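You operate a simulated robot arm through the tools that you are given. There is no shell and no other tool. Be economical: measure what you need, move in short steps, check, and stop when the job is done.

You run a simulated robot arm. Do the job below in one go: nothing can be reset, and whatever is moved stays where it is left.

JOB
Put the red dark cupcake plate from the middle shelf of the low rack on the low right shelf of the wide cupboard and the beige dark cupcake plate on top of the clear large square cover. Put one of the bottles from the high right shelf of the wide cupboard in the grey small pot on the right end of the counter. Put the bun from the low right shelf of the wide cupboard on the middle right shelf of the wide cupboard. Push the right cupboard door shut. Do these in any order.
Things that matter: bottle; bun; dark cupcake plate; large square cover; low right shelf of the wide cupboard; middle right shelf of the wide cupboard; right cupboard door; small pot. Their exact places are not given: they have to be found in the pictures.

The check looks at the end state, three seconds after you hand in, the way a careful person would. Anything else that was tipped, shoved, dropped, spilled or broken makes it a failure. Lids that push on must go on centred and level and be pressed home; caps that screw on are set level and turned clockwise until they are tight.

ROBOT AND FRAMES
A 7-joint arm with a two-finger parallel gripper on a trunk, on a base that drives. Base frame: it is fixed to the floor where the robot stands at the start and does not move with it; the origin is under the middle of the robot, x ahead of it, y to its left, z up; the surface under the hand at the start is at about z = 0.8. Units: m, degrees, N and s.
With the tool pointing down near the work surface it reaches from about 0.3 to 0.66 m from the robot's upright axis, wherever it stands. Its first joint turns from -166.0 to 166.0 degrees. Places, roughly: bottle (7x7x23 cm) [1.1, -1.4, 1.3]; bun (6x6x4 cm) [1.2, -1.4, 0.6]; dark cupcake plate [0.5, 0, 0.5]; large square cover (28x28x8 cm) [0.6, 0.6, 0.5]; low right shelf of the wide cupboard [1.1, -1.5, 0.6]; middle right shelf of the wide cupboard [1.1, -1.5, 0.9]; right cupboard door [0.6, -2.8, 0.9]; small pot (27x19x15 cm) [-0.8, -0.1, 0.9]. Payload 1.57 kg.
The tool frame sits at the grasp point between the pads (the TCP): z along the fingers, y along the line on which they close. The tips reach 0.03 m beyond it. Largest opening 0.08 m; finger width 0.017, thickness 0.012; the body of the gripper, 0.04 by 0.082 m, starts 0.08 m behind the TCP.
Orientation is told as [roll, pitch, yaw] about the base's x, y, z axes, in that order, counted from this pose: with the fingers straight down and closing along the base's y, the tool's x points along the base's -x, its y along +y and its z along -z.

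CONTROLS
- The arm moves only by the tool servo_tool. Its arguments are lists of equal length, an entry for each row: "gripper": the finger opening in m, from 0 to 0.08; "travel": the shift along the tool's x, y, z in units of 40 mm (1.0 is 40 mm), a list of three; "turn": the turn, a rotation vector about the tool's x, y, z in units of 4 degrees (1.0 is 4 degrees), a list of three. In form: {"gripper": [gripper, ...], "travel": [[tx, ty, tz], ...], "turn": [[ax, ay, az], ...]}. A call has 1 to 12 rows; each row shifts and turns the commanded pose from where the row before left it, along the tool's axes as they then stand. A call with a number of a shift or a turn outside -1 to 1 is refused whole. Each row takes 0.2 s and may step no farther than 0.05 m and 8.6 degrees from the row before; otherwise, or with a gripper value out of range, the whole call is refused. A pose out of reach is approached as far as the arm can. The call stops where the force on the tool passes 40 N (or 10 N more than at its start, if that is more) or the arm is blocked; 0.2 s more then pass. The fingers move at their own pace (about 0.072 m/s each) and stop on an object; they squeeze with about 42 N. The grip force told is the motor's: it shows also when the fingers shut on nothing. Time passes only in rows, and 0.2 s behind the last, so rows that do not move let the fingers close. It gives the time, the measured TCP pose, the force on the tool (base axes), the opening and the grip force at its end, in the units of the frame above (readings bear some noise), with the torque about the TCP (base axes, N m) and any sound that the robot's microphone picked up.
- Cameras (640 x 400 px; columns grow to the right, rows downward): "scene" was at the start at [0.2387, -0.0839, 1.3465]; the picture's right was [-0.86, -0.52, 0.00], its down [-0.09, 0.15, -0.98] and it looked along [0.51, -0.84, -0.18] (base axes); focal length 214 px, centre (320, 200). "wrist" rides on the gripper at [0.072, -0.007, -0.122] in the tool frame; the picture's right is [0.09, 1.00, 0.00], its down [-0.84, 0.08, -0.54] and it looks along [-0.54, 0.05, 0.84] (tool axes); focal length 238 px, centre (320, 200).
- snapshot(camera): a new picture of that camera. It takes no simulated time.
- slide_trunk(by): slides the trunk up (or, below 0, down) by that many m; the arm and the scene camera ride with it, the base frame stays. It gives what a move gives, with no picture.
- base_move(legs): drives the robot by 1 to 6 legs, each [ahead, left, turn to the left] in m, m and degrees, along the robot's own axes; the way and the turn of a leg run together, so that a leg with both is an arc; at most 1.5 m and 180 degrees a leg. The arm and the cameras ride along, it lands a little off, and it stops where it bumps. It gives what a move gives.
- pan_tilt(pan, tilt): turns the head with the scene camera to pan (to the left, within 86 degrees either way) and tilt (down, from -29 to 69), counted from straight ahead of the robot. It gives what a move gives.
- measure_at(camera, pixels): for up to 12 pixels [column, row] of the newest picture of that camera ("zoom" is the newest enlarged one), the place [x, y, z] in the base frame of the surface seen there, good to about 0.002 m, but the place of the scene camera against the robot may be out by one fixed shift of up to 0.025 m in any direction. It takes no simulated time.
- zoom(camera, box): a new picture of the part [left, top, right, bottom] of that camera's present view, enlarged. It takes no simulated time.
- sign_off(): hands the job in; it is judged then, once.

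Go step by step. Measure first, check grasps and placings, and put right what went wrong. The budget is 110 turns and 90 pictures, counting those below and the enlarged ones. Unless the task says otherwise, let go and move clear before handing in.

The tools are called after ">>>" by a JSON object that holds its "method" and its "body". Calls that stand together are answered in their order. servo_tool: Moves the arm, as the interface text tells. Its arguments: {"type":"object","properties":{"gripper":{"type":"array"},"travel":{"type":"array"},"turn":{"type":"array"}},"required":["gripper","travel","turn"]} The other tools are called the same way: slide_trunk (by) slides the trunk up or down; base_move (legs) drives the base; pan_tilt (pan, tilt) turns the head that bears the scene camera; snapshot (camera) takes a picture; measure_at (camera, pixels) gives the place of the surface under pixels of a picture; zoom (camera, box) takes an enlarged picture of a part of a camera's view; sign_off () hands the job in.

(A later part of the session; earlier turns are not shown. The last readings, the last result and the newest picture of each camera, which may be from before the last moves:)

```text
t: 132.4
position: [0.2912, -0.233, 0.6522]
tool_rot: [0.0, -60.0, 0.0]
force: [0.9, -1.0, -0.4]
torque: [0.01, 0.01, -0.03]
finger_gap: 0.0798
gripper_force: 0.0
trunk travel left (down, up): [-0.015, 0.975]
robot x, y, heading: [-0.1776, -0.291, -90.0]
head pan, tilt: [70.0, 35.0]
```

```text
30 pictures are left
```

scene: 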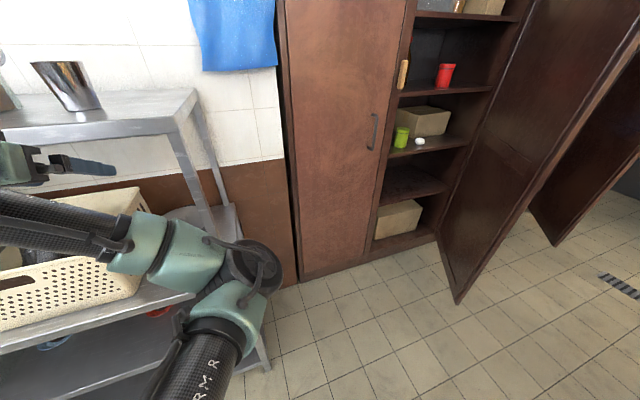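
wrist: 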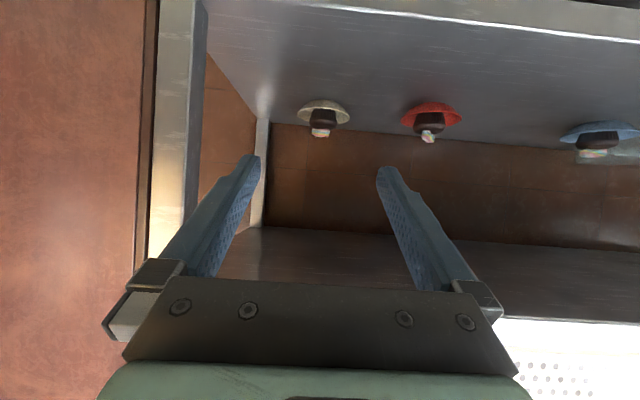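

All three plates show: beige (323,115), red (430,118), blue (600,135). I'll zoom and measure beige and red.

>>> {"method": "zoom", "body": {"camera": "wrist", "box": [280, 85, 480, 160]}}

>>> {"method": "measure_at", "body": {"camera": "wrist", "pixels": [[323, 116], [320, 133], [323, 102], [300, 112], [348, 114], [430, 122], [429, 138], [430, 104], [403, 118], [460, 117], [380, 100], [420, 330]]}}

>>> {"method": "measure_at", "body": {"camera": "wrist", "pixels": [[312, 118], [334, 118], [416, 124], [444, 123], [300, 230], [450, 240], [200, 100], [562, 316], [260, 125]]}}

```text
3.20 times, centred on (380, 122) of wrist
```

zoom: 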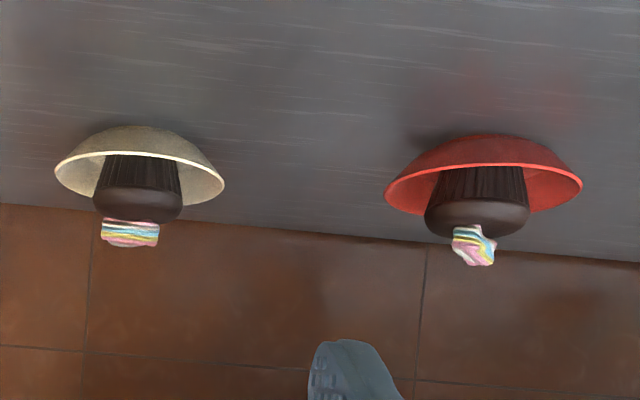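

```text
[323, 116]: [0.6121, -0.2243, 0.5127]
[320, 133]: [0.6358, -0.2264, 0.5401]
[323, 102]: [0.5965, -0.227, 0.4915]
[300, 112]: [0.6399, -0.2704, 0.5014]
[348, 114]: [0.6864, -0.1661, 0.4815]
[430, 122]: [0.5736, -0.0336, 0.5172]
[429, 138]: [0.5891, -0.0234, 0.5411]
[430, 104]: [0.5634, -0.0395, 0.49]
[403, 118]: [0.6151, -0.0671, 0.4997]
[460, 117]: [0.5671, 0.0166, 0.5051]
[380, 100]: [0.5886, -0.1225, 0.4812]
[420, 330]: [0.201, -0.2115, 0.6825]
```

```text
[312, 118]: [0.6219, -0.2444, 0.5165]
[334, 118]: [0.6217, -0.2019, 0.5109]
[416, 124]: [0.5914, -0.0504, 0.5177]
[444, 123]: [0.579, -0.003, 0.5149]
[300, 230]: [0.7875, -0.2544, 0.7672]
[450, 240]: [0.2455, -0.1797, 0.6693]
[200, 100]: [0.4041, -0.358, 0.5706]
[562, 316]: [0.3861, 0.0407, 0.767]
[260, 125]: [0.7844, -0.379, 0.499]
```

Beige cupcake axis ≈(0.635,-0.224), red ≈(0.598,-0.027), both about 4.5 cm wide with tops near 0.53; ceiling 0.767. I'll lower the hand, drive 0.115 m closer, and reach in above the beige one with the fingers at 0.06.

>>> {"method": "servo_tool", "body": {"gripper": [0.06, 0.06], "travel": [[0.78, 0.12, 0.45], [0.78, 0.12, 0.45]], "turn": [[0, 0, 0], [0, 0, 0]]}}

>>> {"method": "base_move", "body": {"legs": [[0, 0.115, 0]]}}

>>> {"method": "servo_tool", "body": {"gripper": [0.06, 0.06, 0.06, 0.06], "travel": [[-0.5, 0, 0.87], [-0.5, 0, 0.87], [-0.5, 0, 0.87], [-0.5, 0, 0.87]], "turn": [[0, 0, 0], [0, 0, 0], [0, 0, 0], [0, 0, 0]]}}

>>> {"method": "snapshot", "body": {"camera": "wrist"}}

```text
t: 133.0
position: [0.2917, -0.2257, 0.582]
tool_rot: [-0.1, -59.9, 0.0]
force: [0.4, 0.4, 0.2]
torque: [-0.01, 0.0, -0.02]
finger_gap: 0.0599
gripper_force: 0.1
trunk travel left (down, up): [-0.015, 0.975]
robot x, y, heading: [-0.1753, -0.2881, -90.2]
head pan, tilt: [70.0, 35.0]
```

```text
t: 134.2
position: [0.4067, -0.2266, 0.5812]
tool_rot: [-0.2, -59.9, -0.1]
force: [0.1, 0.1, 0.2]
torque: [0.01, -0.02, 0.01]
finger_gap: 0.0603
gripper_force: 0.1
trunk travel left (down, up): [-0.015, 0.975]
robot x, y, heading: [-0.0624, -0.2896, -90.2]
head pan, tilt: [70.0, 35.0]
```

```text
t: 135.2
position: [0.5665, -0.2263, 0.5784]
tool_rot: [-0.3, -59.8, 0.0]
force: [0.6, -0.4, 0.2]
torque: [-0.02, 0.03, 0.0]
finger_gap: 0.0599
gripper_force: 0.0
trunk travel left (down, up): [-0.015, 0.975]
robot x, y, heading: [-0.0602, -0.2884, -90.1]
head pan, tilt: [70.0, 35.0]
```

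```text
28 pictures are left
```

wrist: 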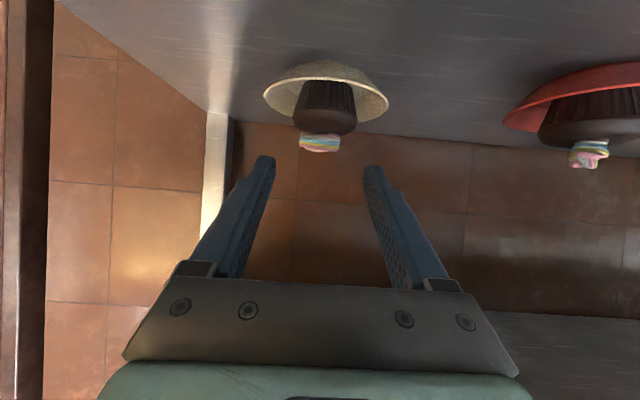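

>>> {"method": "measure_at", "body": {"camera": "wrist", "pixels": [[325, 118], [296, 113], [353, 118], [325, 100], [320, 145], [265, 92], [388, 103], [325, 66], [576, 125], [542, 130], [612, 138]]}}

```text
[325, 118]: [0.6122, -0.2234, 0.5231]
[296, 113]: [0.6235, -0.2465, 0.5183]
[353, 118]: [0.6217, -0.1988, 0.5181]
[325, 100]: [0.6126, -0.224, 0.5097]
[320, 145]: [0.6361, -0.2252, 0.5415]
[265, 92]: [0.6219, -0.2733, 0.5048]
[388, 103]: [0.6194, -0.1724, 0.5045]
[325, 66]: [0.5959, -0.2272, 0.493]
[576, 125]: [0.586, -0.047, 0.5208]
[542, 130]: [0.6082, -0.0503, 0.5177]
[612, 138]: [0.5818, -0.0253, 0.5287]
```

Cupcake axis ≈(0.637,-0.223), bowl rim z 0.505 with radius 0.05. I'll move over it, descend, and close.

>>> {"method": "servo_tool", "body": {"gripper": [0.066, 0.066, 0.066, 0.066, 0.066], "travel": [[-0.33, 0.045, 0.575], [-0.33, 0.045, 0.575], [0.39, 0, 0.226], [0.39, 0, 0.226], [0.39, 0, 0.226]], "turn": [[0, 0, 0], [0, 0, 0], [0, 0, 0], [0, 0, 0], [0, 0, 0]]}}

>>> {"method": "snapshot", "body": {"camera": "wrist"}}

```text
t: 136.4
position: [0.6196, -0.2249, 0.5273]
tool_rot: [-0.1, -60.0, -0.1]
force: [0.2, 0.5, 0.1]
torque: [-0.02, 0.01, -0.04]
finger_gap: 0.066
gripper_force: 0.1
trunk travel left (down, up): [-0.015, 0.975]
robot x, y, heading: [-0.0633, -0.2934, -90.3]
head pan, tilt: [70.0, 35.0]
```

```text
27 pictures are left
```

wrist: 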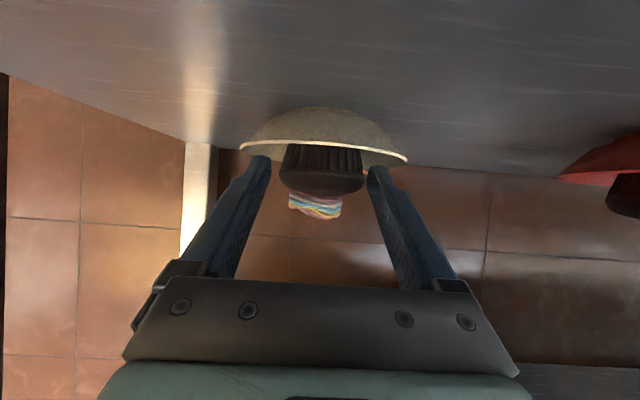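

The cupcake sits between the fingers. I'll drop 3 mm more, close, and lift a little.

>>> {"method": "servo_tool", "body": {"gripper": [0.066, 0.03, 0.03, 0.03, 0.03], "travel": [[0.065, 0.05, 0.04], [0, 0, 0], [0, 0, 0], [0, 0, 0], [0, 0, 0]], "turn": [[0, 0, 0], [0, 0, 0], [0, 0, 0], [0, 0, 0], [0, 0, 0]]}}

>>> {"method": "servo_tool", "body": {"gripper": [0.03, 0.03, 0.03], "travel": [[-0.35, 0, -0.2], [-0.35, 0, -0.2], [-0.35, 0, -0.2]], "turn": [[0, 0, 0], [0, 0, 0], [0, 0, 0]]}}

>>> {"method": "snapshot", "body": {"camera": "wrist"}}

```text
t: 137.6
position: [0.6196, -0.2219, 0.5252]
tool_rot: [0.0, -59.8, 0.0]
force: [0.2, 0.2, 1.1]
torque: [-0.05, -0.05, 0.05]
finger_gap: 0.0565
gripper_force: 42.4
trunk travel left (down, up): [-0.015, 0.975]
robot x, y, heading: [-0.0596, -0.2916, -90.2]
head pan, tilt: [70.0, 35.0]
```

```text
t: 138.4
position: [0.6202, -0.2214, 0.5731]
tool_rot: [0.0, -59.9, 0.0]
force: [-0.5, -0.3, -1.5]
torque: [-0.03, 0.04, 0.01]
finger_gap: 0.0567
gripper_force: 41.9
trunk travel left (down, up): [-0.015, 0.975]
robot x, y, heading: [-0.0624, -0.2909, -90.5]
head pan, tilt: [70.0, 35.0]
```

```text
26 pictures are left
```

wrist: 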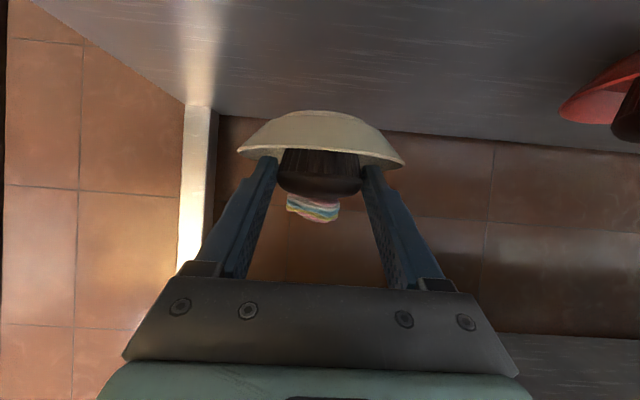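

The plate and cupcake lift as one piece. I'll withdraw from the rack and drive along +y toward the clear cover.

>>> {"method": "servo_tool", "body": {"gripper": [0.03, 0.03, 0.03, 0.03, 0.03], "travel": [[0.5, 0, -0.87], [0.5, 0, -0.87], [0.5, 0, -0.87], [0.5, 0, -0.87], [0.4, 0, -0.7]], "turn": [[0, 0, 0], [0, 0, 0], [0, 0, 0], [0, 0, 0], [0, 0, 0]]}}

>>> {"method": "base_move", "body": {"legs": [[0, -0.14, 0], [-0.75, 0, 0]]}}

>>> {"method": "snapshot", "body": {"camera": "wrist"}}

>>> {"method": "snapshot", "body": {"camera": "scene"}}

```text
t: 139.6
position: [0.4284, -0.2199, 0.5723]
tool_rot: [0.0, -59.8, -0.1]
force: [0.4, -0.9, -1.7]
torque: [0.0, 0.01, 0.03]
finger_gap: 0.0563
gripper_force: 41.9
trunk travel left (down, up): [-0.015, 0.975]
robot x, y, heading: [-0.0573, -0.2903, -90.1]
head pan, tilt: [70.0, 35.0]
```

```text
t: 144.7
position: [0.291, 0.5541, 0.5732]
tool_rot: [-0.1, -60.0, 0.2]
force: [-0.4, -0.5, 0.2]
torque: [0.0, 0.02, -0.01]
finger_gap: 0.0566
gripper_force: 42.1
trunk travel left (down, up): [-0.015, 0.975]
robot x, y, heading: [-0.1965, 0.4756, -90.0]
head pan, tilt: [70.0, 35.0]
```

```text
25 pictures are left
```

wrist: 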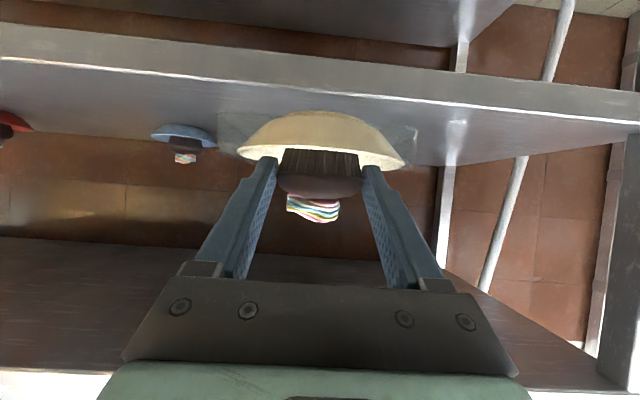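

```text
24 pictures are left
```

scene: 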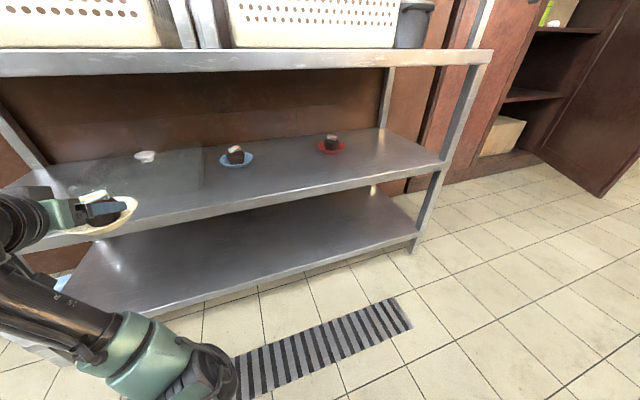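

The clear cover is faintly visible at wrist (217–418, 110–165) and at scene (70–205,150–215), with a whitish spot at (145,156). I'll zoom in.

>>> {"method": "zoom", "body": {"camera": "scene", "box": [40, 120, 240, 245]}}

>>> {"method": "measure_at", "body": {"camera": "scene", "pixels": [[145, 156], [145, 162], [205, 148], [205, 190], [115, 155], [160, 212], [170, 180], [204, 165], [236, 156], [140, 170], [95, 158], [180, 150]]}}

>>> {"method": "measure_at", "body": {"camera": "wrist", "pixels": [[222, 118], [235, 130], [412, 130], [405, 160], [414, 150], [225, 145], [230, 112], [185, 140], [416, 128]]}}

```text
3.20 times, centred on (140, 182) of scene
```

zoom: 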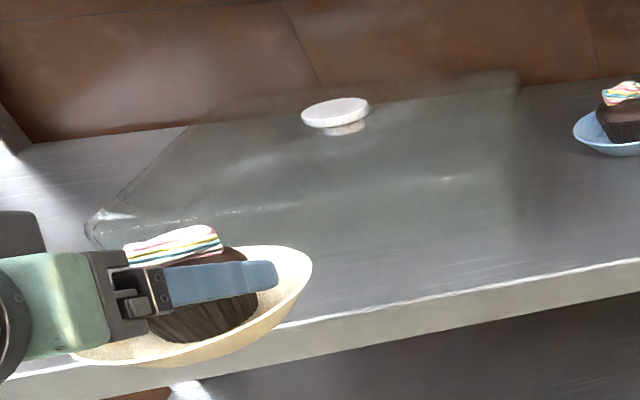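

```text
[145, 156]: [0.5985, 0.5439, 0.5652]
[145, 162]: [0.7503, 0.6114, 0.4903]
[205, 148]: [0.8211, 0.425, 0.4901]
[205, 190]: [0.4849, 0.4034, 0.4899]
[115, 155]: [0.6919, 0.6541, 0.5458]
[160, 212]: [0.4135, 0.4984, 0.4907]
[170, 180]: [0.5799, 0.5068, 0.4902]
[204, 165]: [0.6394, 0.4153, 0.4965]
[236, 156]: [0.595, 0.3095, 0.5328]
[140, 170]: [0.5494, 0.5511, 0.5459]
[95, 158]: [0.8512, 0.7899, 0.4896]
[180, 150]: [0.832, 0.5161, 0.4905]
```

```text
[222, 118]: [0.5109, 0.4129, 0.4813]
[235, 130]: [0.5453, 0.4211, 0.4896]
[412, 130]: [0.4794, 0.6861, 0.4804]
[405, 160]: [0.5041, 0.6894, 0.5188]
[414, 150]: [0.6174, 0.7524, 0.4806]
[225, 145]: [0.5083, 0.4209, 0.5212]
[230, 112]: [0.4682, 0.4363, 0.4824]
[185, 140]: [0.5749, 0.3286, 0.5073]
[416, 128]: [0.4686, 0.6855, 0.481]
```

The cover's knob is at about (0.60,0.547), flat top z≈0.537, spanning y 0.415–0.687 and x≈0.46–0.74. I'll set the plate on the front-left flat part at (0.53,0.61), clear of the knob: raise, shift, drive in, then check.

>>> {"method": "servo_tool", "body": {"gripper": [0.03, 0.03], "travel": [[-0.325, 0.7, -0.19], [-0.325, 0.7, -0.19]], "turn": [[0, 0, 0], [0, 0, 0]]}}

>>> {"method": "base_move", "body": {"legs": [[0, 0.13, 0]]}}

>>> {"method": "snapshot", "body": {"camera": "scene"}}

>>> {"method": "snapshot", "body": {"camera": "wrist"}}

```text
t: 145.3
position: [0.2901, 0.6109, 0.6029]
tool_rot: [-0.2, -59.8, 0.1]
force: [0.3, -0.1, -0.5]
torque: [-0.04, 0.04, 0.01]
finger_gap: 0.0564
gripper_force: 41.6
trunk travel left (down, up): [-0.015, 0.975]
robot x, y, heading: [-0.1973, 0.481, -89.7]
head pan, tilt: [70.0, 35.0]
```

```text
t: 146.6
position: [0.4213, 0.6108, 0.6036]
tool_rot: [-0.1, -59.9, 0.2]
force: [0.7, -0.1, -0.8]
torque: [-0.01, 0.05, -0.04]
finger_gap: 0.0566
gripper_force: 41.9
trunk travel left (down, up): [-0.015, 0.975]
robot x, y, heading: [-0.0684, 0.4841, -89.5]
head pan, tilt: [70.0, 35.0]
```

```text
22 pictures are left
```

scene: 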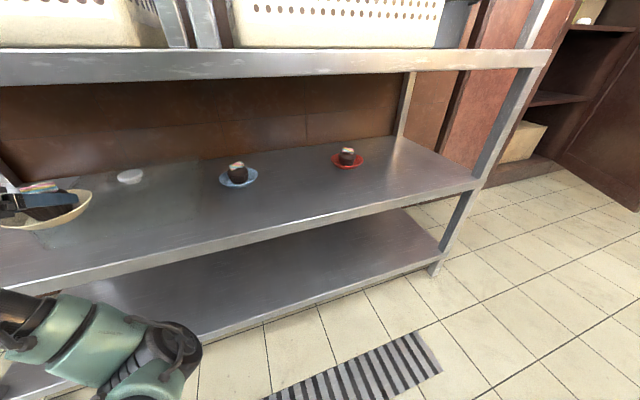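

```text
21 pictures are left
```

wrist: 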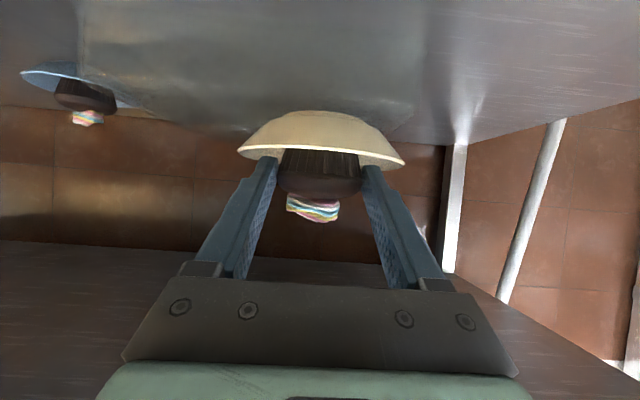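

I'll measure cover surface points in the wrist view and the knob in the scene view before going further.

>>> {"method": "measure_at", "body": {"camera": "wrist", "pixels": [[83, 40], [100, 65], [300, 95], [250, 60], [350, 90], [420, 60], [418, 100], [225, 120], [400, 125], [160, 110], [320, 40], [420, 20]]}}

>>> {"method": "measure_at", "body": {"camera": "scene", "pixels": [[130, 175], [130, 200], [60, 215], [170, 185], [100, 180], [180, 200], [60, 240], [100, 230]]}}

```text
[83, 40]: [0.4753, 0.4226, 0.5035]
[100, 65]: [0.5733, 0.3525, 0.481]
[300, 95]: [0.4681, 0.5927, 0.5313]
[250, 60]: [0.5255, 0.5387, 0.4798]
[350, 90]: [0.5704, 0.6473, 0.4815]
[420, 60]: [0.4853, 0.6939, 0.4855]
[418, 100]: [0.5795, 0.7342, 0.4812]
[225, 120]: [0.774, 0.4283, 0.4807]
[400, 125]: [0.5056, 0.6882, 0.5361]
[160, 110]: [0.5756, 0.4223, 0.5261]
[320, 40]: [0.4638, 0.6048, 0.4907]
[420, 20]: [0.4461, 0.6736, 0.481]
```

```text
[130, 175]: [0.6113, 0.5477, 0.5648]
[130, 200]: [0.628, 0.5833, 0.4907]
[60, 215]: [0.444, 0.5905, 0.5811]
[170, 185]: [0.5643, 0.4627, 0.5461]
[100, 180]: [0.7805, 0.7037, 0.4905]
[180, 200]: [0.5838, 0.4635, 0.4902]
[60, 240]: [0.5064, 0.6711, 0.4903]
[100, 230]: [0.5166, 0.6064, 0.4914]
```

Confirmed: front wall x≈0.465, sides y 0.42/0.69, top z≈0.537. I'll move 91 mm in and lower until light contact.

>>> {"method": "servo_tool", "body": {"gripper": [0.03, 0.03, 0.03, 0.03, 0.03, 0.03], "travel": [[-0.38, 0, 0.66], [-0.38, 0, 0.66], [-0.38, 0, 0.66], [0.13, 0, 0.075], [0.13, 0, 0.075], [0.1, 0, 0.06]], "turn": [[0, 0, 0], [0, 0, 0], [0, 0, 0], [0, 0, 0], [0, 0, 0], [0, 0, 0]]}}

>>> {"method": "snapshot", "body": {"camera": "wrist"}}

```text
t: 148.0
position: [0.5115, 0.6123, 0.5861]
tool_rot: [-0.1, -59.8, 0.3]
force: [0.6, 0.4, -0.3]
torque: [0.0, 0.02, -0.03]
finger_gap: 0.0565
gripper_force: 41.5
trunk travel left (down, up): [-0.015, 0.975]
robot x, y, heading: [-0.0685, 0.4817, -89.9]
head pan, tilt: [70.0, 35.0]
```

```text
20 pictures are left
```

wrist: 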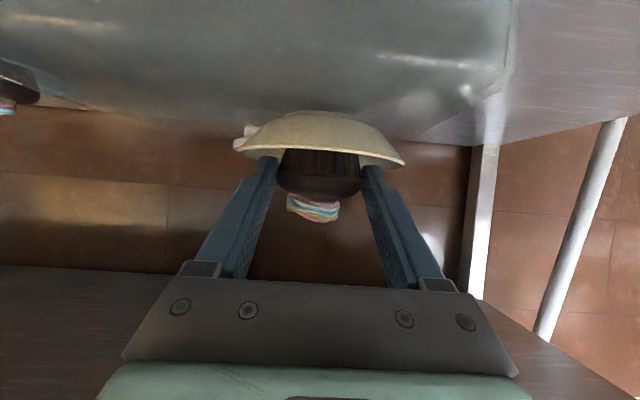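

I'll lower 3 mm more and check the force, then release.

>>> {"method": "servo_tool", "body": {"gripper": [0.03, 0.03, 0.03], "travel": [[0.05, 0, 0.03], [0.035, 0, 0.02], [0, 0, 0]], "turn": [[0, 0, 0], [0, 0, 0], [0, 0, 0]]}}

```text
t: 148.8
position: [0.5104, 0.6091, 0.5812]
tool_rot: [0.0, -60.0, 0.4]
force: [-0.4, 0.6, -0.6]
torque: [-0.03, 0.05, -0.01]
finger_gap: 0.0565
gripper_force: 41.7
trunk travel left (down, up): [-0.015, 0.975]
robot x, y, heading: [-0.0713, 0.4794, -90.0]
head pan, tilt: [70.0, 35.0]
```

No firm contact yet, so I'll ease down 2–3 mm more.

>>> {"method": "servo_tool", "body": {"gripper": [0.03, 0.03, 0.03], "travel": [[0.043, 0, 0.025], [0.022, 0, 0.013], [0, 0, 0]], "turn": [[0, 0, 0], [0, 0, 0], [0, 0, 0]]}}

>>> {"method": "zoom", "body": {"camera": "wrist", "box": [200, 80, 440, 230]}}

```text
t: 149.6
position: [0.5109, 0.6107, 0.5799]
tool_rot: [-0.1, -59.9, 0.2]
force: [-1.1, -0.4, 1.3]
torque: [-0.02, 0.04, -0.02]
finger_gap: 0.0565
gripper_force: 42.2
trunk travel left (down, up): [-0.015, 0.975]
robot x, y, heading: [-0.0699, 0.4821, -89.7]
head pan, tilt: [70.0, 35.0]
```

```text
2.67 times, centred on (320, 155) of wrist
```

zoom: 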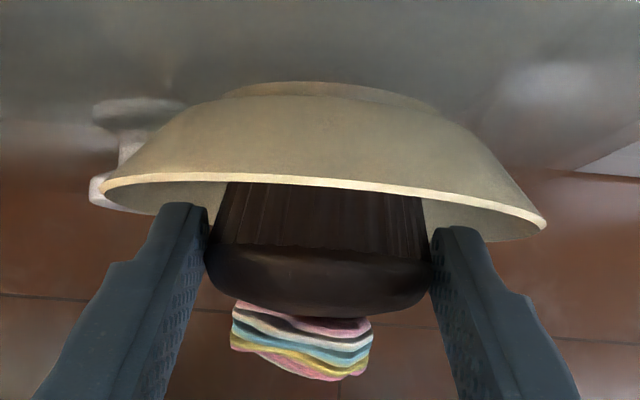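

Light contact reached. I'll open to 0.066 (staying inside the bowl rim), lift straight up, and retreat.

>>> {"method": "servo_tool", "body": {"gripper": [0.066, 0.066, 0.066, 0.066, 0.066, 0.066, 0.066, 0.066], "travel": [[0, 0, 0], [0, 0, 0], [-0.3, 0, -0.17], [-0.4, 0, -0.23], [-0.4, 0, -0.23], [0.4, 0, -0.69], [0.4, 0, -0.69], [0.4, 0, -0.69]], "turn": [[0, 0, 0], [0, 0, 0], [0, 0, 0], [0, 0, 0], [0, 0, 0], [0, 0, 0], [0, 0, 0], [0, 0, 0]]}}

>>> {"method": "snapshot", "body": {"camera": "wrist"}}

```text
t: 151.4
position: [0.4145, 0.6108, 0.6292]
tool_rot: [-0.1, -59.9, 0.3]
force: [0.3, 0.2, 0.8]
torque: [-0.02, -0.02, 0.01]
finger_gap: 0.0661
gripper_force: 0.1
trunk travel left (down, up): [-0.015, 0.975]
robot x, y, heading: [-0.069, 0.4829, -89.8]
head pan, tilt: [70.0, 35.0]
```

```text
18 pictures are left
```

wrist: 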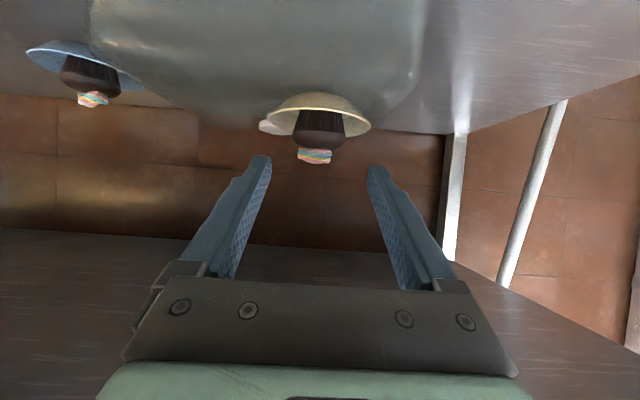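

The beige plate stands level on the cover. Now to the red plate: back off, drive to its y, and close in again.

>>> {"method": "base_move", "body": {"legs": [[0, -0.12, 0], [0.638, 0, 0], [0, 0.12, 0]]}}

>>> {"method": "servo_tool", "body": {"gripper": [0.066, 0.066, 0.066, 0.066], "travel": [[0.5, 0, 0.29], [0.5, 0, 0.29], [-0.5, 0, 0.87], [-0.5, 0, 0.87]], "turn": [[0, 0, 0], [0, 0, 0], [0, 0, 0], [0, 0, 0]]}}

>>> {"method": "snapshot", "body": {"camera": "wrist"}}

```text
t: 156.6
position: [0.417, -0.0197, 0.63]
tool_rot: [-0.1, -59.9, 0.3]
force: [0.3, -0.5, -0.3]
torque: [0.0, 0.01, 0.03]
finger_gap: 0.066
gripper_force: 0.1
trunk travel left (down, up): [-0.015, 0.975]
robot x, y, heading: [-0.064, -0.148, -89.6]
head pan, tilt: [70.0, 35.0]
```

```text
t: 157.6
position: [0.4995, -0.021, 0.5815]
tool_rot: [0.0, -59.8, 0.4]
force: [-0.9, -0.8, 0.1]
torque: [-0.04, 0.05, 0.0]
finger_gap: 0.0659
gripper_force: 0.0
trunk travel left (down, up): [-0.015, 0.975]
robot x, y, heading: [-0.0672, -0.1504, -89.8]
head pan, tilt: [70.0, 35.0]
```

```text
17 pictures are left
```

wrist: 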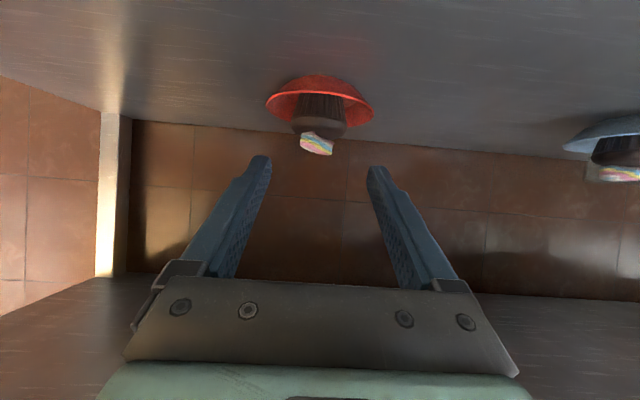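

>>> {"method": "measure_at", "body": {"camera": "wrist", "pixels": [[320, 122], [293, 120], [345, 123], [320, 108], [267, 101], [373, 113], [318, 79], [316, 145], [320, 95]]}}

```text
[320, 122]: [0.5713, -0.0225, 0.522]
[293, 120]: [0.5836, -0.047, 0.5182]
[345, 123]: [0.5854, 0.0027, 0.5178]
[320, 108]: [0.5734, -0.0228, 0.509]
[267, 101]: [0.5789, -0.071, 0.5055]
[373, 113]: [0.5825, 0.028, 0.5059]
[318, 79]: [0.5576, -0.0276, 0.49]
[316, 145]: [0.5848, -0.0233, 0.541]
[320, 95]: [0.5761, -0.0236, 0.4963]
```

Red cupcake axis ≈(0.597,-0.022). I'll use the same grasp: over, down, close, lift.

>>> {"method": "servo_tool", "body": {"gripper": [0.066, 0.066, 0.066, 0.066, 0.066, 0.03, 0.03, 0.03, 0.03], "travel": [[-0.5, -0.01, 0.865], [-0.5, -0.01, 0.865], [0.41, 0, 0.237], [0.41, 0, 0.237], [0.41, 0, 0.237], [0, 0, 0], [0, 0, 0], [0, 0, 0], [0, 0, 0]], "turn": [[0, 0, 0], [0, 0, 0], [0, 0, 0], [0, 0, 0], [0, 0, 0], [0, 0, 0], [0, 0, 0], [0, 0, 0], [0, 0, 0]]}}

>>> {"method": "servo_tool", "body": {"gripper": [0.03, 0.03, 0.03, 0.03, 0.03, 0.03, 0.03], "travel": [[-0.35, 0, -0.2], [-0.35, 0, -0.2], [-0.35, 0, -0.2], [0.5, 0, -0.87], [0.5, 0, -0.87], [0.5, 0, -0.87], [0.5, 0, -0.87]], "turn": [[0, 0, 0], [0, 0, 0], [0, 0, 0], [0, 0, 0], [0, 0, 0], [0, 0, 0], [0, 0, 0]]}}

>>> {"method": "snapshot", "body": {"camera": "wrist"}}

```text
t: 159.6
position: [0.5769, -0.0195, 0.5266]
tool_rot: [-0.1, -59.9, 0.2]
force: [1.0, 0.2, 1.8]
torque: [-0.01, -0.07, -0.06]
finger_gap: 0.0562
gripper_force: 41.4
trunk travel left (down, up): [-0.015, 0.975]
robot x, y, heading: [-0.0684, -0.147, -89.6]
head pan, tilt: [70.0, 35.0]
```

```text
t: 161.2
position: [0.4169, -0.0201, 0.5745]
tool_rot: [-0.1, -60.0, 0.2]
force: [0.6, 0.0, -1.0]
torque: [0.01, 0.01, 0.03]
finger_gap: 0.0564
gripper_force: 42.2
trunk travel left (down, up): [-0.015, 0.975]
robot x, y, heading: [-0.0676, -0.1515, -89.8]
head pan, tilt: [70.0, 35.0]
```

```text
16 pictures are left
```

wrist: 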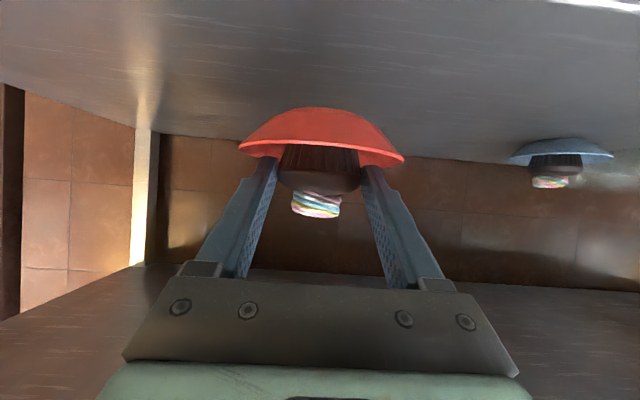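

The red plate is held. I'll back out, drive to the cupboard, raise the trunk a bit, and shift the hand to y≈-1.40.

>>> {"method": "base_move", "body": {"legs": [[0, -0.13, 0], [1.09, 0, 0]]}}

>>> {"method": "slide_trunk", "body": {"by": 0.065}}

>>> {"method": "servo_tool", "body": {"gripper": [0.03, 0.03, 0.03, 0.03, 0.03, 0.03, 0.03, 0.03], "travel": [[0, -0.9, 0], [0, -0.9, 0], [0, -0.9, 0], [0, -0.9, 0], [0, -0.9, 0], [0, -0.9, 0], [0, -0.9, 0], [0, -0.9, 0]], "turn": [[0, 0, 0], [0, 0, 0], [0, 0, 0], [0, 0, 0], [0, 0, 0], [0, 0, 0], [0, 0, 0], [0, 0, 0]]}}

>>> {"method": "snapshot", "body": {"camera": "scene"}}

```text
t: 167.6
position: [0.2822, -1.1187, 0.5749]
tool_rot: [-0.1, -59.9, -0.8]
force: [-0.4, -0.4, -0.6]
torque: [-0.04, 0.03, 0.02]
finger_gap: 0.0562
gripper_force: 42.3
trunk travel left (down, up): [-0.015, 0.975]
robot x, y, heading: [-0.2066, -1.2368, -90.9]
head pan, tilt: [70.0, 35.0]
```

```text
t: 168.7
position: [0.2808, -1.1182, 0.6394]
tool_rot: [-0.1, -59.9, -0.8]
force: [0.0, -0.4, -1.3]
torque: [0.02, 0.0, 0.02]
finger_gap: 0.0563
gripper_force: 42.1
trunk travel left (down, up): [-0.08, 0.91]
robot x, y, heading: [-0.2022, -1.237, -90.8]
head pan, tilt: [70.0, 35.0]
```

```text
t: 170.5
position: [0.2766, -1.4084, 0.6393]
tool_rot: [-0.3, -59.9, -0.6]
force: [-0.5, -0.4, -1.3]
torque: [0.02, 0.03, -0.01]
finger_gap: 0.0562
gripper_force: 41.5
trunk travel left (down, up): [-0.08, 0.91]
robot x, y, heading: [-0.2047, -1.2379, -91.0]
head pan, tilt: [70.0, 35.0]
```

```text
15 pictures are left
```

scene: 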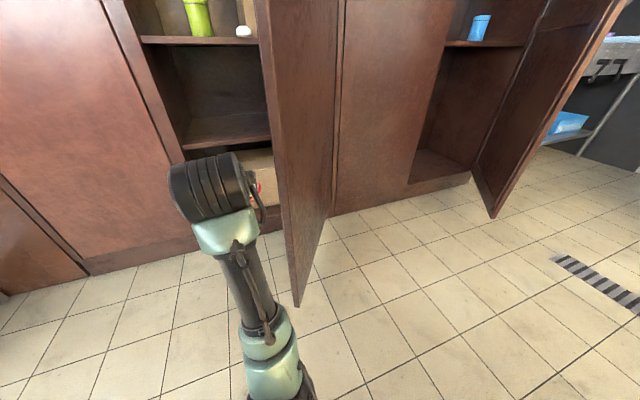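

The path into the low shelf is clear. I'll check the near door edge's position and drive in.

>>> {"method": "measure_at", "body": {"camera": "scene", "pixels": [[297, 300], [492, 212], [472, 180], [605, 60], [410, 190], [520, 150]]}}

>>> {"method": "base_move", "body": {"legs": [[0, 0.55, 0]]}}

>>> {"method": "snapshot", "body": {"camera": "wrist"}}

```text
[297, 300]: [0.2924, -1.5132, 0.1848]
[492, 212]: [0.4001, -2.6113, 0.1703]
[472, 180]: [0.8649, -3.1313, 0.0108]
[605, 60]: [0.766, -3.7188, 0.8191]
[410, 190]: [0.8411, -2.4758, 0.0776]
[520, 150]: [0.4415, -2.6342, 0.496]
```

```text
t: 172.2
position: [0.4551, -1.4006, 0.6481]
tool_rot: [-1.2, -60.6, 0.2]
force: [0.3, -0.3, -1.0]
torque: [0.03, 0.02, -0.01]
finger_gap: 0.0563
gripper_force: 41.3
trunk travel left (down, up): [-0.08, 0.91]
robot x, y, heading: [-0.0222, -1.2325, -90.7]
head pan, tilt: [70.0, 35.0]
stopped in leg 1: the robot was blocked; the commanded pose is now the measured one
```

```text
14 pictures are left
```

wrist: 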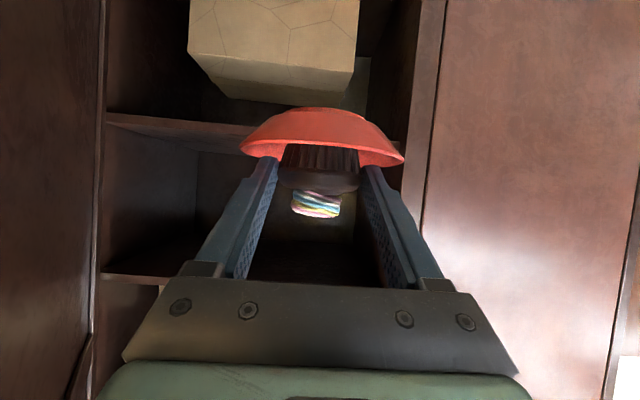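

The near door's edge is now at (0.292,-1.513): my base swung it about 11° toward closed, and it blocks me now. I'll pass further left, place the plate, and then swing that door back to where it stood.

>>> {"method": "base_move", "body": {"legs": [[-0.14, -0.03, 0]]}}

>>> {"method": "servo_tool", "body": {"gripper": [0.03, 0.03, 0.03], "travel": [[0, -0.8, 0], [0, -0.8, 0], [0, -0.8, 0]], "turn": [[0, 0, 0], [0, 0, 0], [0, 0, 0]]}}

>>> {"method": "base_move", "body": {"legs": [[0, 0.4, 0]]}}

>>> {"method": "snapshot", "body": {"camera": "wrist"}}

```text
t: 173.5
position: [0.4335, -1.2657, 0.6402]
tool_rot: [-0.1, -59.9, -0.8]
force: [0.7, -0.8, -1.0]
torque: [-0.01, 0.04, 0.0]
finger_gap: 0.0563
gripper_force: 41.9
trunk travel left (down, up): [-0.08, 0.91]
robot x, y, heading: [-0.0487, -1.0961, -90.9]
head pan, tilt: [70.0, 35.0]
```

```text
t: 174.3
position: [0.4309, -1.3626, 0.6405]
tool_rot: [-0.2, -59.9, -0.6]
force: [0.0, -0.6, -0.9]
torque: [0.02, 0.05, 0.02]
finger_gap: 0.0562
gripper_force: 42.3
trunk travel left (down, up): [-0.08, 0.91]
robot x, y, heading: [-0.0467, -1.0943, -91.0]
head pan, tilt: [70.0, 35.0]
```

```text
t: 176.8
position: [0.8353, -1.371, 0.6394]
tool_rot: [-0.2, -59.9, -1.0]
force: [-0.8, -0.2, -0.7]
torque: [0.03, 0.01, 0.01]
finger_gap: 0.0559
gripper_force: 41.9
trunk travel left (down, up): [-0.08, 0.91]
robot x, y, heading: [0.3573, -1.1031, -91.3]
head pan, tilt: [70.0, 35.0]
```

```text
13 pictures are left
```

wrist: 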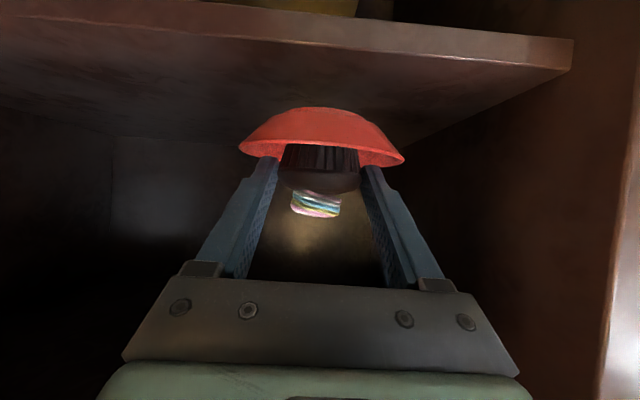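

The plate is over the low shelf's front. I'll go 0.1 m further in and lower to just above the shelf.

>>> {"method": "servo_tool", "body": {"gripper": [0.03, 0.03, 0.03, 0.03, 0.03, 0.03, 0.03], "travel": [[-0.417, 0, 0.72], [-0.417, 0, 0.72], [-0.417, 0, 0.72], [0.26, 0, 0.15], [0.26, 0, 0.15], [0.26, 0, 0.15], [0, 0, 0]], "turn": [[0, 0, 0], [0, 0, 0], [0, 0, 0], [0, 0, 0], [0, 0, 0], [0, 0, 0], [0, 0, 0]]}}

>>> {"method": "servo_tool", "body": {"gripper": [0.03, 0.03, 0.03], "travel": [[0.06, 0, 0.035], [0.04, 0, 0.025], [0, 0, 0]], "turn": [[0, 0, 0], [0, 0, 0], [0, 0, 0]]}}

```text
t: 178.4
position: [0.9354, -1.374, 0.6037]
tool_rot: [-0.2, -59.9, -1.0]
force: [-0.3, 0.3, -0.7]
torque: [-0.04, 0.01, 0.02]
finger_gap: 0.056
gripper_force: 41.8
trunk travel left (down, up): [-0.08, 0.91]
robot x, y, heading: [0.3567, -1.1015, -91.2]
head pan, tilt: [70.0, 35.0]
```

```text
t: 179.2
position: [0.9343, -1.3738, 0.5985]
tool_rot: [-0.1, -60.0, -1.0]
force: [0.1, 0.3, -1.2]
torque: [-0.03, 0.02, -0.01]
finger_gap: 0.0561
gripper_force: 41.7
trunk travel left (down, up): [-0.08, 0.91]
robot x, y, heading: [0.3579, -1.1022, -91.2]
head pan, tilt: [70.0, 35.0]
```

No contact yet, so I'll ease down a few more millimetres.

>>> {"method": "servo_tool", "body": {"gripper": [0.03, 0.03, 0.03, 0.03], "travel": [[0.035, 0, 0.02], [0.025, 0, 0.015], [0.015, 0, 0.009], [0, 0, 0]], "turn": [[0, 0, 0], [0, 0, 0], [0, 0, 0], [0, 0, 0]]}}

```text
t: 180.2
position: [0.9346, -1.3734, 0.5964]
tool_rot: [-0.1, -60.0, -1.1]
force: [-1.0, -1.5, 3.4]
torque: [0.0, -0.01, 0.0]
finger_gap: 0.0561
gripper_force: 42.1
trunk travel left (down, up): [-0.08, 0.91]
robot x, y, heading: [0.3546, -1.1039, -91.2]
head pan, tilt: [70.0, 35.0]
```

Contact felt (+3.4 N). I'll release, lift straight up, and retreat.

>>> {"method": "servo_tool", "body": {"gripper": [0.066, 0.066, 0.066, 0.066, 0.066, 0.066, 0.066, 0.066], "travel": [[0, 0, 0], [0, 0, 0], [-0.3, 0, -0.17], [-0.4, 0, -0.23], [-0.4, 0, -0.23], [0.4, 0, -0.69], [0.4, 0, -0.69], [0.4, 0, -0.69]], "turn": [[0, 0, 0], [0, 0, 0], [0, 0, 0], [0, 0, 0], [0, 0, 0], [0, 0, 0], [0, 0, 0], [0, 0, 0]]}}

>>> {"method": "snapshot", "body": {"camera": "wrist"}}

```text
t: 182.1
position: [0.8392, -1.3717, 0.6481]
tool_rot: [-0.2, -59.9, -1.1]
force: [0.0, -0.2, -0.3]
torque: [-0.02, 0.01, -0.01]
finger_gap: 0.0658
gripper_force: 0.1
trunk travel left (down, up): [-0.08, 0.91]
robot x, y, heading: [0.3595, -1.1012, -91.2]
head pan, tilt: [70.0, 35.0]
```

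```text
12 pictures are left
```

wrist: 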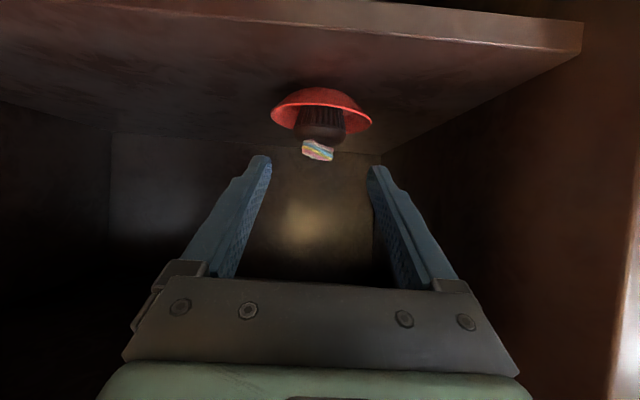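

The red plate stands well on the low shelf. Now I'll back out and use the hand's side to push the near door gently back toward its original opening.

>>> {"method": "base_move", "body": {"legs": [[0, -0.4, 0]]}}

>>> {"method": "servo_tool", "body": {"gripper": [0.0, 0.0, 0.0, 0.0, 0.0, 0.0, 0.0, 0.0], "travel": [[0, -0.75, 0], [0, -0.75, 0], [0, -0.75, 0], [0, -0.75, 0], [0, -0.75, 0], [0, -0.75, 0], [0, -0.75, 0], [0, -0.5, 0]], "turn": [[0, 0, 0], [0, 0, 0], [0, 0, 0], [0, 0, 0], [0, 0, 0], [0, 0, 0], [0, 0, 0], [0, 0, 0]]}}

>>> {"method": "pan_tilt", "body": {"pan": 40, "tilt": 25}}

>>> {"method": "snapshot", "body": {"camera": "scene"}}

```text
t: 184.5
position: [0.4467, -1.3668, 0.6472]
tool_rot: [-0.1, -60.0, -1.6]
force: [-0.3, 0.6, 0.5]
torque: [0.0, 0.01, -0.02]
finger_gap: 0.066
gripper_force: 0.1
trunk travel left (down, up): [-0.08, 0.91]
robot x, y, heading: [-0.0306, -1.0903, -91.7]
head pan, tilt: [70.0, 35.0]
```

```text
t: 186.3
position: [0.4409, -1.5983, 0.6469]
tool_rot: [-0.3, -59.9, -1.5]
force: [0.7, -0.1, -0.3]
torque: [-0.01, -0.01, 0.0]
finger_gap: 0.0
gripper_force: 20.9
trunk travel left (down, up): [-0.08, 0.91]
robot x, y, heading: [-0.0319, -1.0947, -91.7]
head pan, tilt: [70.0, 35.0]
```

```text
t: 187.2
position: [0.4396, -1.5968, 0.6482]
tool_rot: [-0.1, -59.9, -1.5]
force: [-0.9, 0.1, -0.3]
torque: [0.01, -0.02, -0.03]
finger_gap: 0.0
gripper_force: 21.1
trunk travel left (down, up): [-0.08, 0.91]
robot x, y, heading: [-0.0341, -1.0933, -91.9]
head pan, tilt: [40.0, 25.0]
```

```text
11 pictures are left
```

scene: 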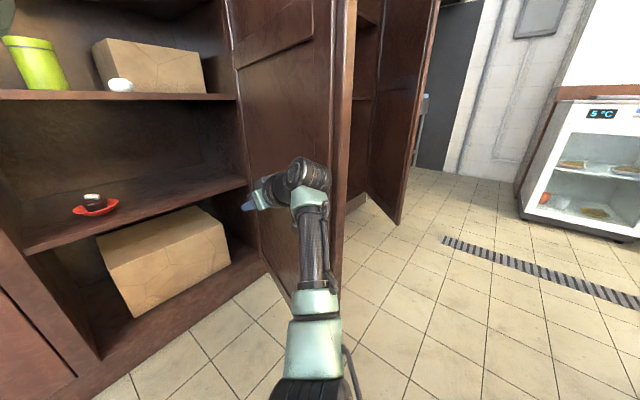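

>>> {"method": "measure_at", "body": {"camera": "scene", "pixels": [[340, 150], [343, 60], [337, 250], [275, 150], [270, 240], [245, 130], [400, 200]]}}

```text
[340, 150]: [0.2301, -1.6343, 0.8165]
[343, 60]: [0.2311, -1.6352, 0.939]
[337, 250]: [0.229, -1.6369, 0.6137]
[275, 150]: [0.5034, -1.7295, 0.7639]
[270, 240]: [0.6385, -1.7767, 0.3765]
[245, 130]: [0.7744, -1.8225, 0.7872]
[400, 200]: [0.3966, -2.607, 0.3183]
```

The near door is back at (0.23,-1.635), as it originally stood. Now for the right cupboard door (free edge (0.40,-2.61)): I'll recenter the arm, flatten the tool, and drive around to face its outer side.

>>> {"method": "servo_tool", "body": {"gripper": [0, 0, 0, 0, 0, 0, 0, 0, 0, 0, 0, 0], "travel": [[0, 1, 0], [0, 1, 0], [0, 1, 0], [0, 1, 0], [0, 1, 0], [0, 1, 0], [0, 1, 0], [0, 1, 0], [0, 1, 0], [0, 1, 0], [0, 1, 0], [0, 1, 0]], "turn": [[0, -0.42, 0], [0, -0.42, 0], [0, -0.42, 0], [0, -0.42, 0], [0, -0.42, 0], [0, -0.42, 0], [0, -0.42, 0], [0, -0.42, 0], [0, -0.42, 0], [0, -0.42, 0], [0, -0.42, 0], [0, -0.42, 0]]}}

>>> {"method": "base_move", "body": {"legs": [[0, -0.32, 1.8]]}}

>>> {"method": "pan_tilt", "body": {"pan": 20, "tilt": 25}}

>>> {"method": "snapshot", "body": {"camera": "scene"}}

```text
t: 189.8
position: [0.4516, -1.1156, 0.6484]
tool_rot: [-0.3, -80.2, -1.5]
force: [1.0, 0.0, -0.2]
torque: [-0.03, 0.0, 0.0]
finger_gap: 0.0
gripper_force: 21.3
trunk travel left (down, up): [-0.08, 0.91]
robot x, y, heading: [-0.032, -1.0929, -92.1]
head pan, tilt: [40.0, 25.0]
```

```text
t: 192.0
position: [0.1317, -1.0932, 0.6473]
tool_rot: [-0.4, -80.1, 0.5]
force: [0.0, -0.2, 0.2]
torque: [-0.01, -0.03, 0.01]
finger_gap: 0.0001
gripper_force: 21.6
trunk travel left (down, up): [-0.08, 0.91]
robot x, y, heading: [-0.3513, -1.0878, -89.9]
head pan, tilt: [40.0, 25.0]
```

```text
t: 192.8
position: [0.1318, -1.0936, 0.6481]
tool_rot: [-0.5, -80.1, 0.7]
force: [1.2, 0.8, 0.0]
torque: [0.0, 0.01, -0.02]
finger_gap: 0.0
gripper_force: 20.9
trunk travel left (down, up): [-0.08, 0.91]
robot x, y, heading: [-0.3558, -1.0916, -89.8]
head pan, tilt: [20.0, 25.0]
```

```text
10 pictures are left
```

scene: 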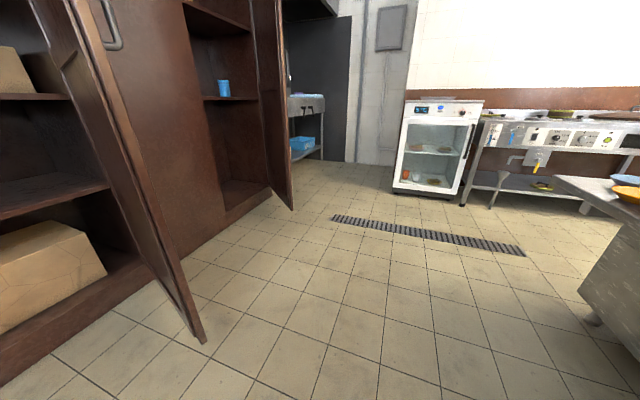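

The aisle is clear. I'll drive 1.6 m ahead to y≈-2.70 and look at the door's outer face.

>>> {"method": "base_move", "body": {"legs": [[0.9, 0, 0], [0.71, 0, 0]]}}

>>> {"method": "pan_tilt", "body": {"pan": 60, "tilt": 20}}

>>> {"method": "snapshot", "body": {"camera": "scene"}}

```text
t: 201.0
position: [0.1377, -2.6947, 0.6479]
tool_rot: [-0.6, -80.1, -0.1]
force: [0.7, 0.4, 0.1]
torque: [-0.06, -0.01, -0.04]
finger_gap: 0.0
gripper_force: 21.3
trunk travel left (down, up): [-0.08, 0.91]
robot x, y, heading: [-0.3451, -2.6814, -90.6]
head pan, tilt: [20.0, 25.0]
```

```text
t: 202.0
position: [0.1368, -2.6936, 0.6479]
tool_rot: [-0.4, -80.2, 0.0]
force: [-0.8, -0.9, 0.3]
torque: [0.0, -0.01, 0.0]
finger_gap: 0.0
gripper_force: 21.6
trunk travel left (down, up): [-0.08, 0.91]
robot x, y, heading: [-0.3476, -2.6794, -90.7]
head pan, tilt: [60.0, 20.0]
```

```text
9 pictures are left
```

scene: 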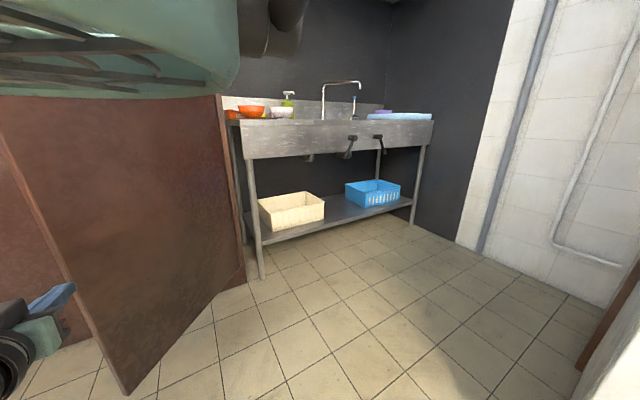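

I see the door's outer face, with its free edge from (0,150) to (125,393). I'll measure the face to choose the push line.

>>> {"method": "measure_at", "body": {"camera": "scene", "pixels": [[100, 250], [180, 230], [215, 200], [120, 380], [60, 250], [232, 280], [20, 220]]}}

```text
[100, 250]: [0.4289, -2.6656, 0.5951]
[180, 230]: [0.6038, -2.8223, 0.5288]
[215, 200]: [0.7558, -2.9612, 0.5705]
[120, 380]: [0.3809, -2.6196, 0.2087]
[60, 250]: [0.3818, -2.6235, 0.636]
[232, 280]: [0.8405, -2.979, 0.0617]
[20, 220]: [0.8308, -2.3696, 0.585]
```

The face at y=-2.70 is at x≈0.46; closed it would be ≈0.83. I'll drive toward +x so the closed fingertips push the door.

>>> {"method": "base_move", "body": {"legs": [[0, 0.26, 0], [0, 0.2, 0]]}}

>>> {"method": "snapshot", "body": {"camera": "scene"}}

```text
t: 205.1
position: [0.5999, -2.6992, 0.6469]
tool_rot: [-0.5, -80.1, -0.1]
force: [0.4, -0.2, -0.3]
torque: [0.03, 0.02, -0.02]
finger_gap: 0.0
gripper_force: 21.3
trunk travel left (down, up): [-0.08, 0.91]
robot x, y, heading: [0.1137, -2.6853, -90.3]
head pan, tilt: [60.0, 20.0]
```

```text
8 pictures are left
```

scene: 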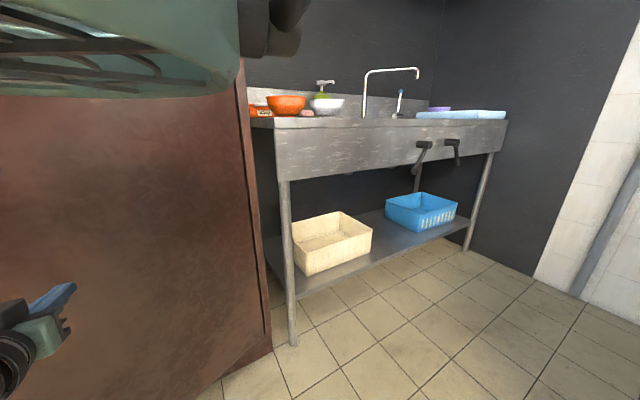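

The door swings with the fingers. I'll finish with the arm so that I can feel it meet the frame.

>>> {"method": "servo_tool", "body": {"gripper": [0, 0, 0, 0, 0, 0], "travel": [[-0.17, 0, 0.95], [-0.17, 0, 0.95], [-0.17, 0, 0.95], [-0.17, 0, 0.95], [-0.1, 0, 0.6], [-0.1, 0, 0.5]], "turn": [[0, 0, 0], [0, 0, 0], [0, 0, 0], [0, 0, 0], [0, 0, 0], [0, 0, 0]]}}

>>> {"method": "pan_tilt", "body": {"pan": 80, "tilt": 25}}

>>> {"method": "snapshot", "body": {"camera": "scene"}}

```text
t: 206.4
position: [0.7801, -2.6984, 0.6483]
tool_rot: [-0.6, -79.9, -0.2]
force: [-8.7, -0.4, 1.5]
torque: [-0.02, -0.06, -0.03]
finger_gap: 0.0
gripper_force: 21.2
trunk travel left (down, up): [-0.08, 0.91]
robot x, y, heading: [0.1161, -2.6839, -90.7]
head pan, tilt: [60.0, 20.0]
stopped in row 6: the force on the tool passed its limit at 114 N (the readings are from after the stop); the commanded pose is now the measured one
```

```text
t: 207.2
position: [0.7801, -2.6992, 0.648]
tool_rot: [-0.5, -79.7, -0.1]
force: [-21.1, -1.5, 1.5]
torque: [-0.07, -0.13, -0.04]
finger_gap: 0.0
gripper_force: 20.6
trunk travel left (down, up): [-0.08, 0.91]
robot x, y, heading: [0.1161, -2.6866, -90.5]
head pan, tilt: [80.0, 25.0]
```

```text
7 pictures are left
```

scene: 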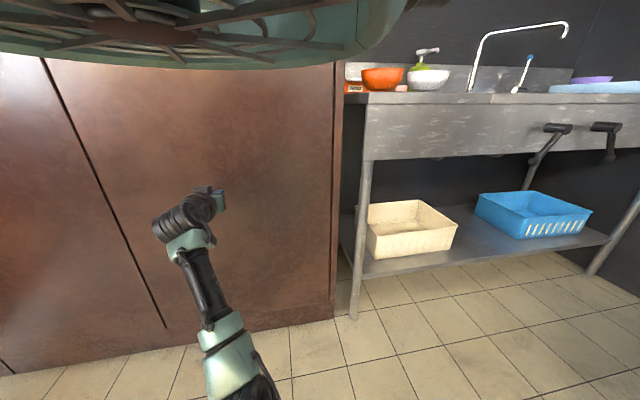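

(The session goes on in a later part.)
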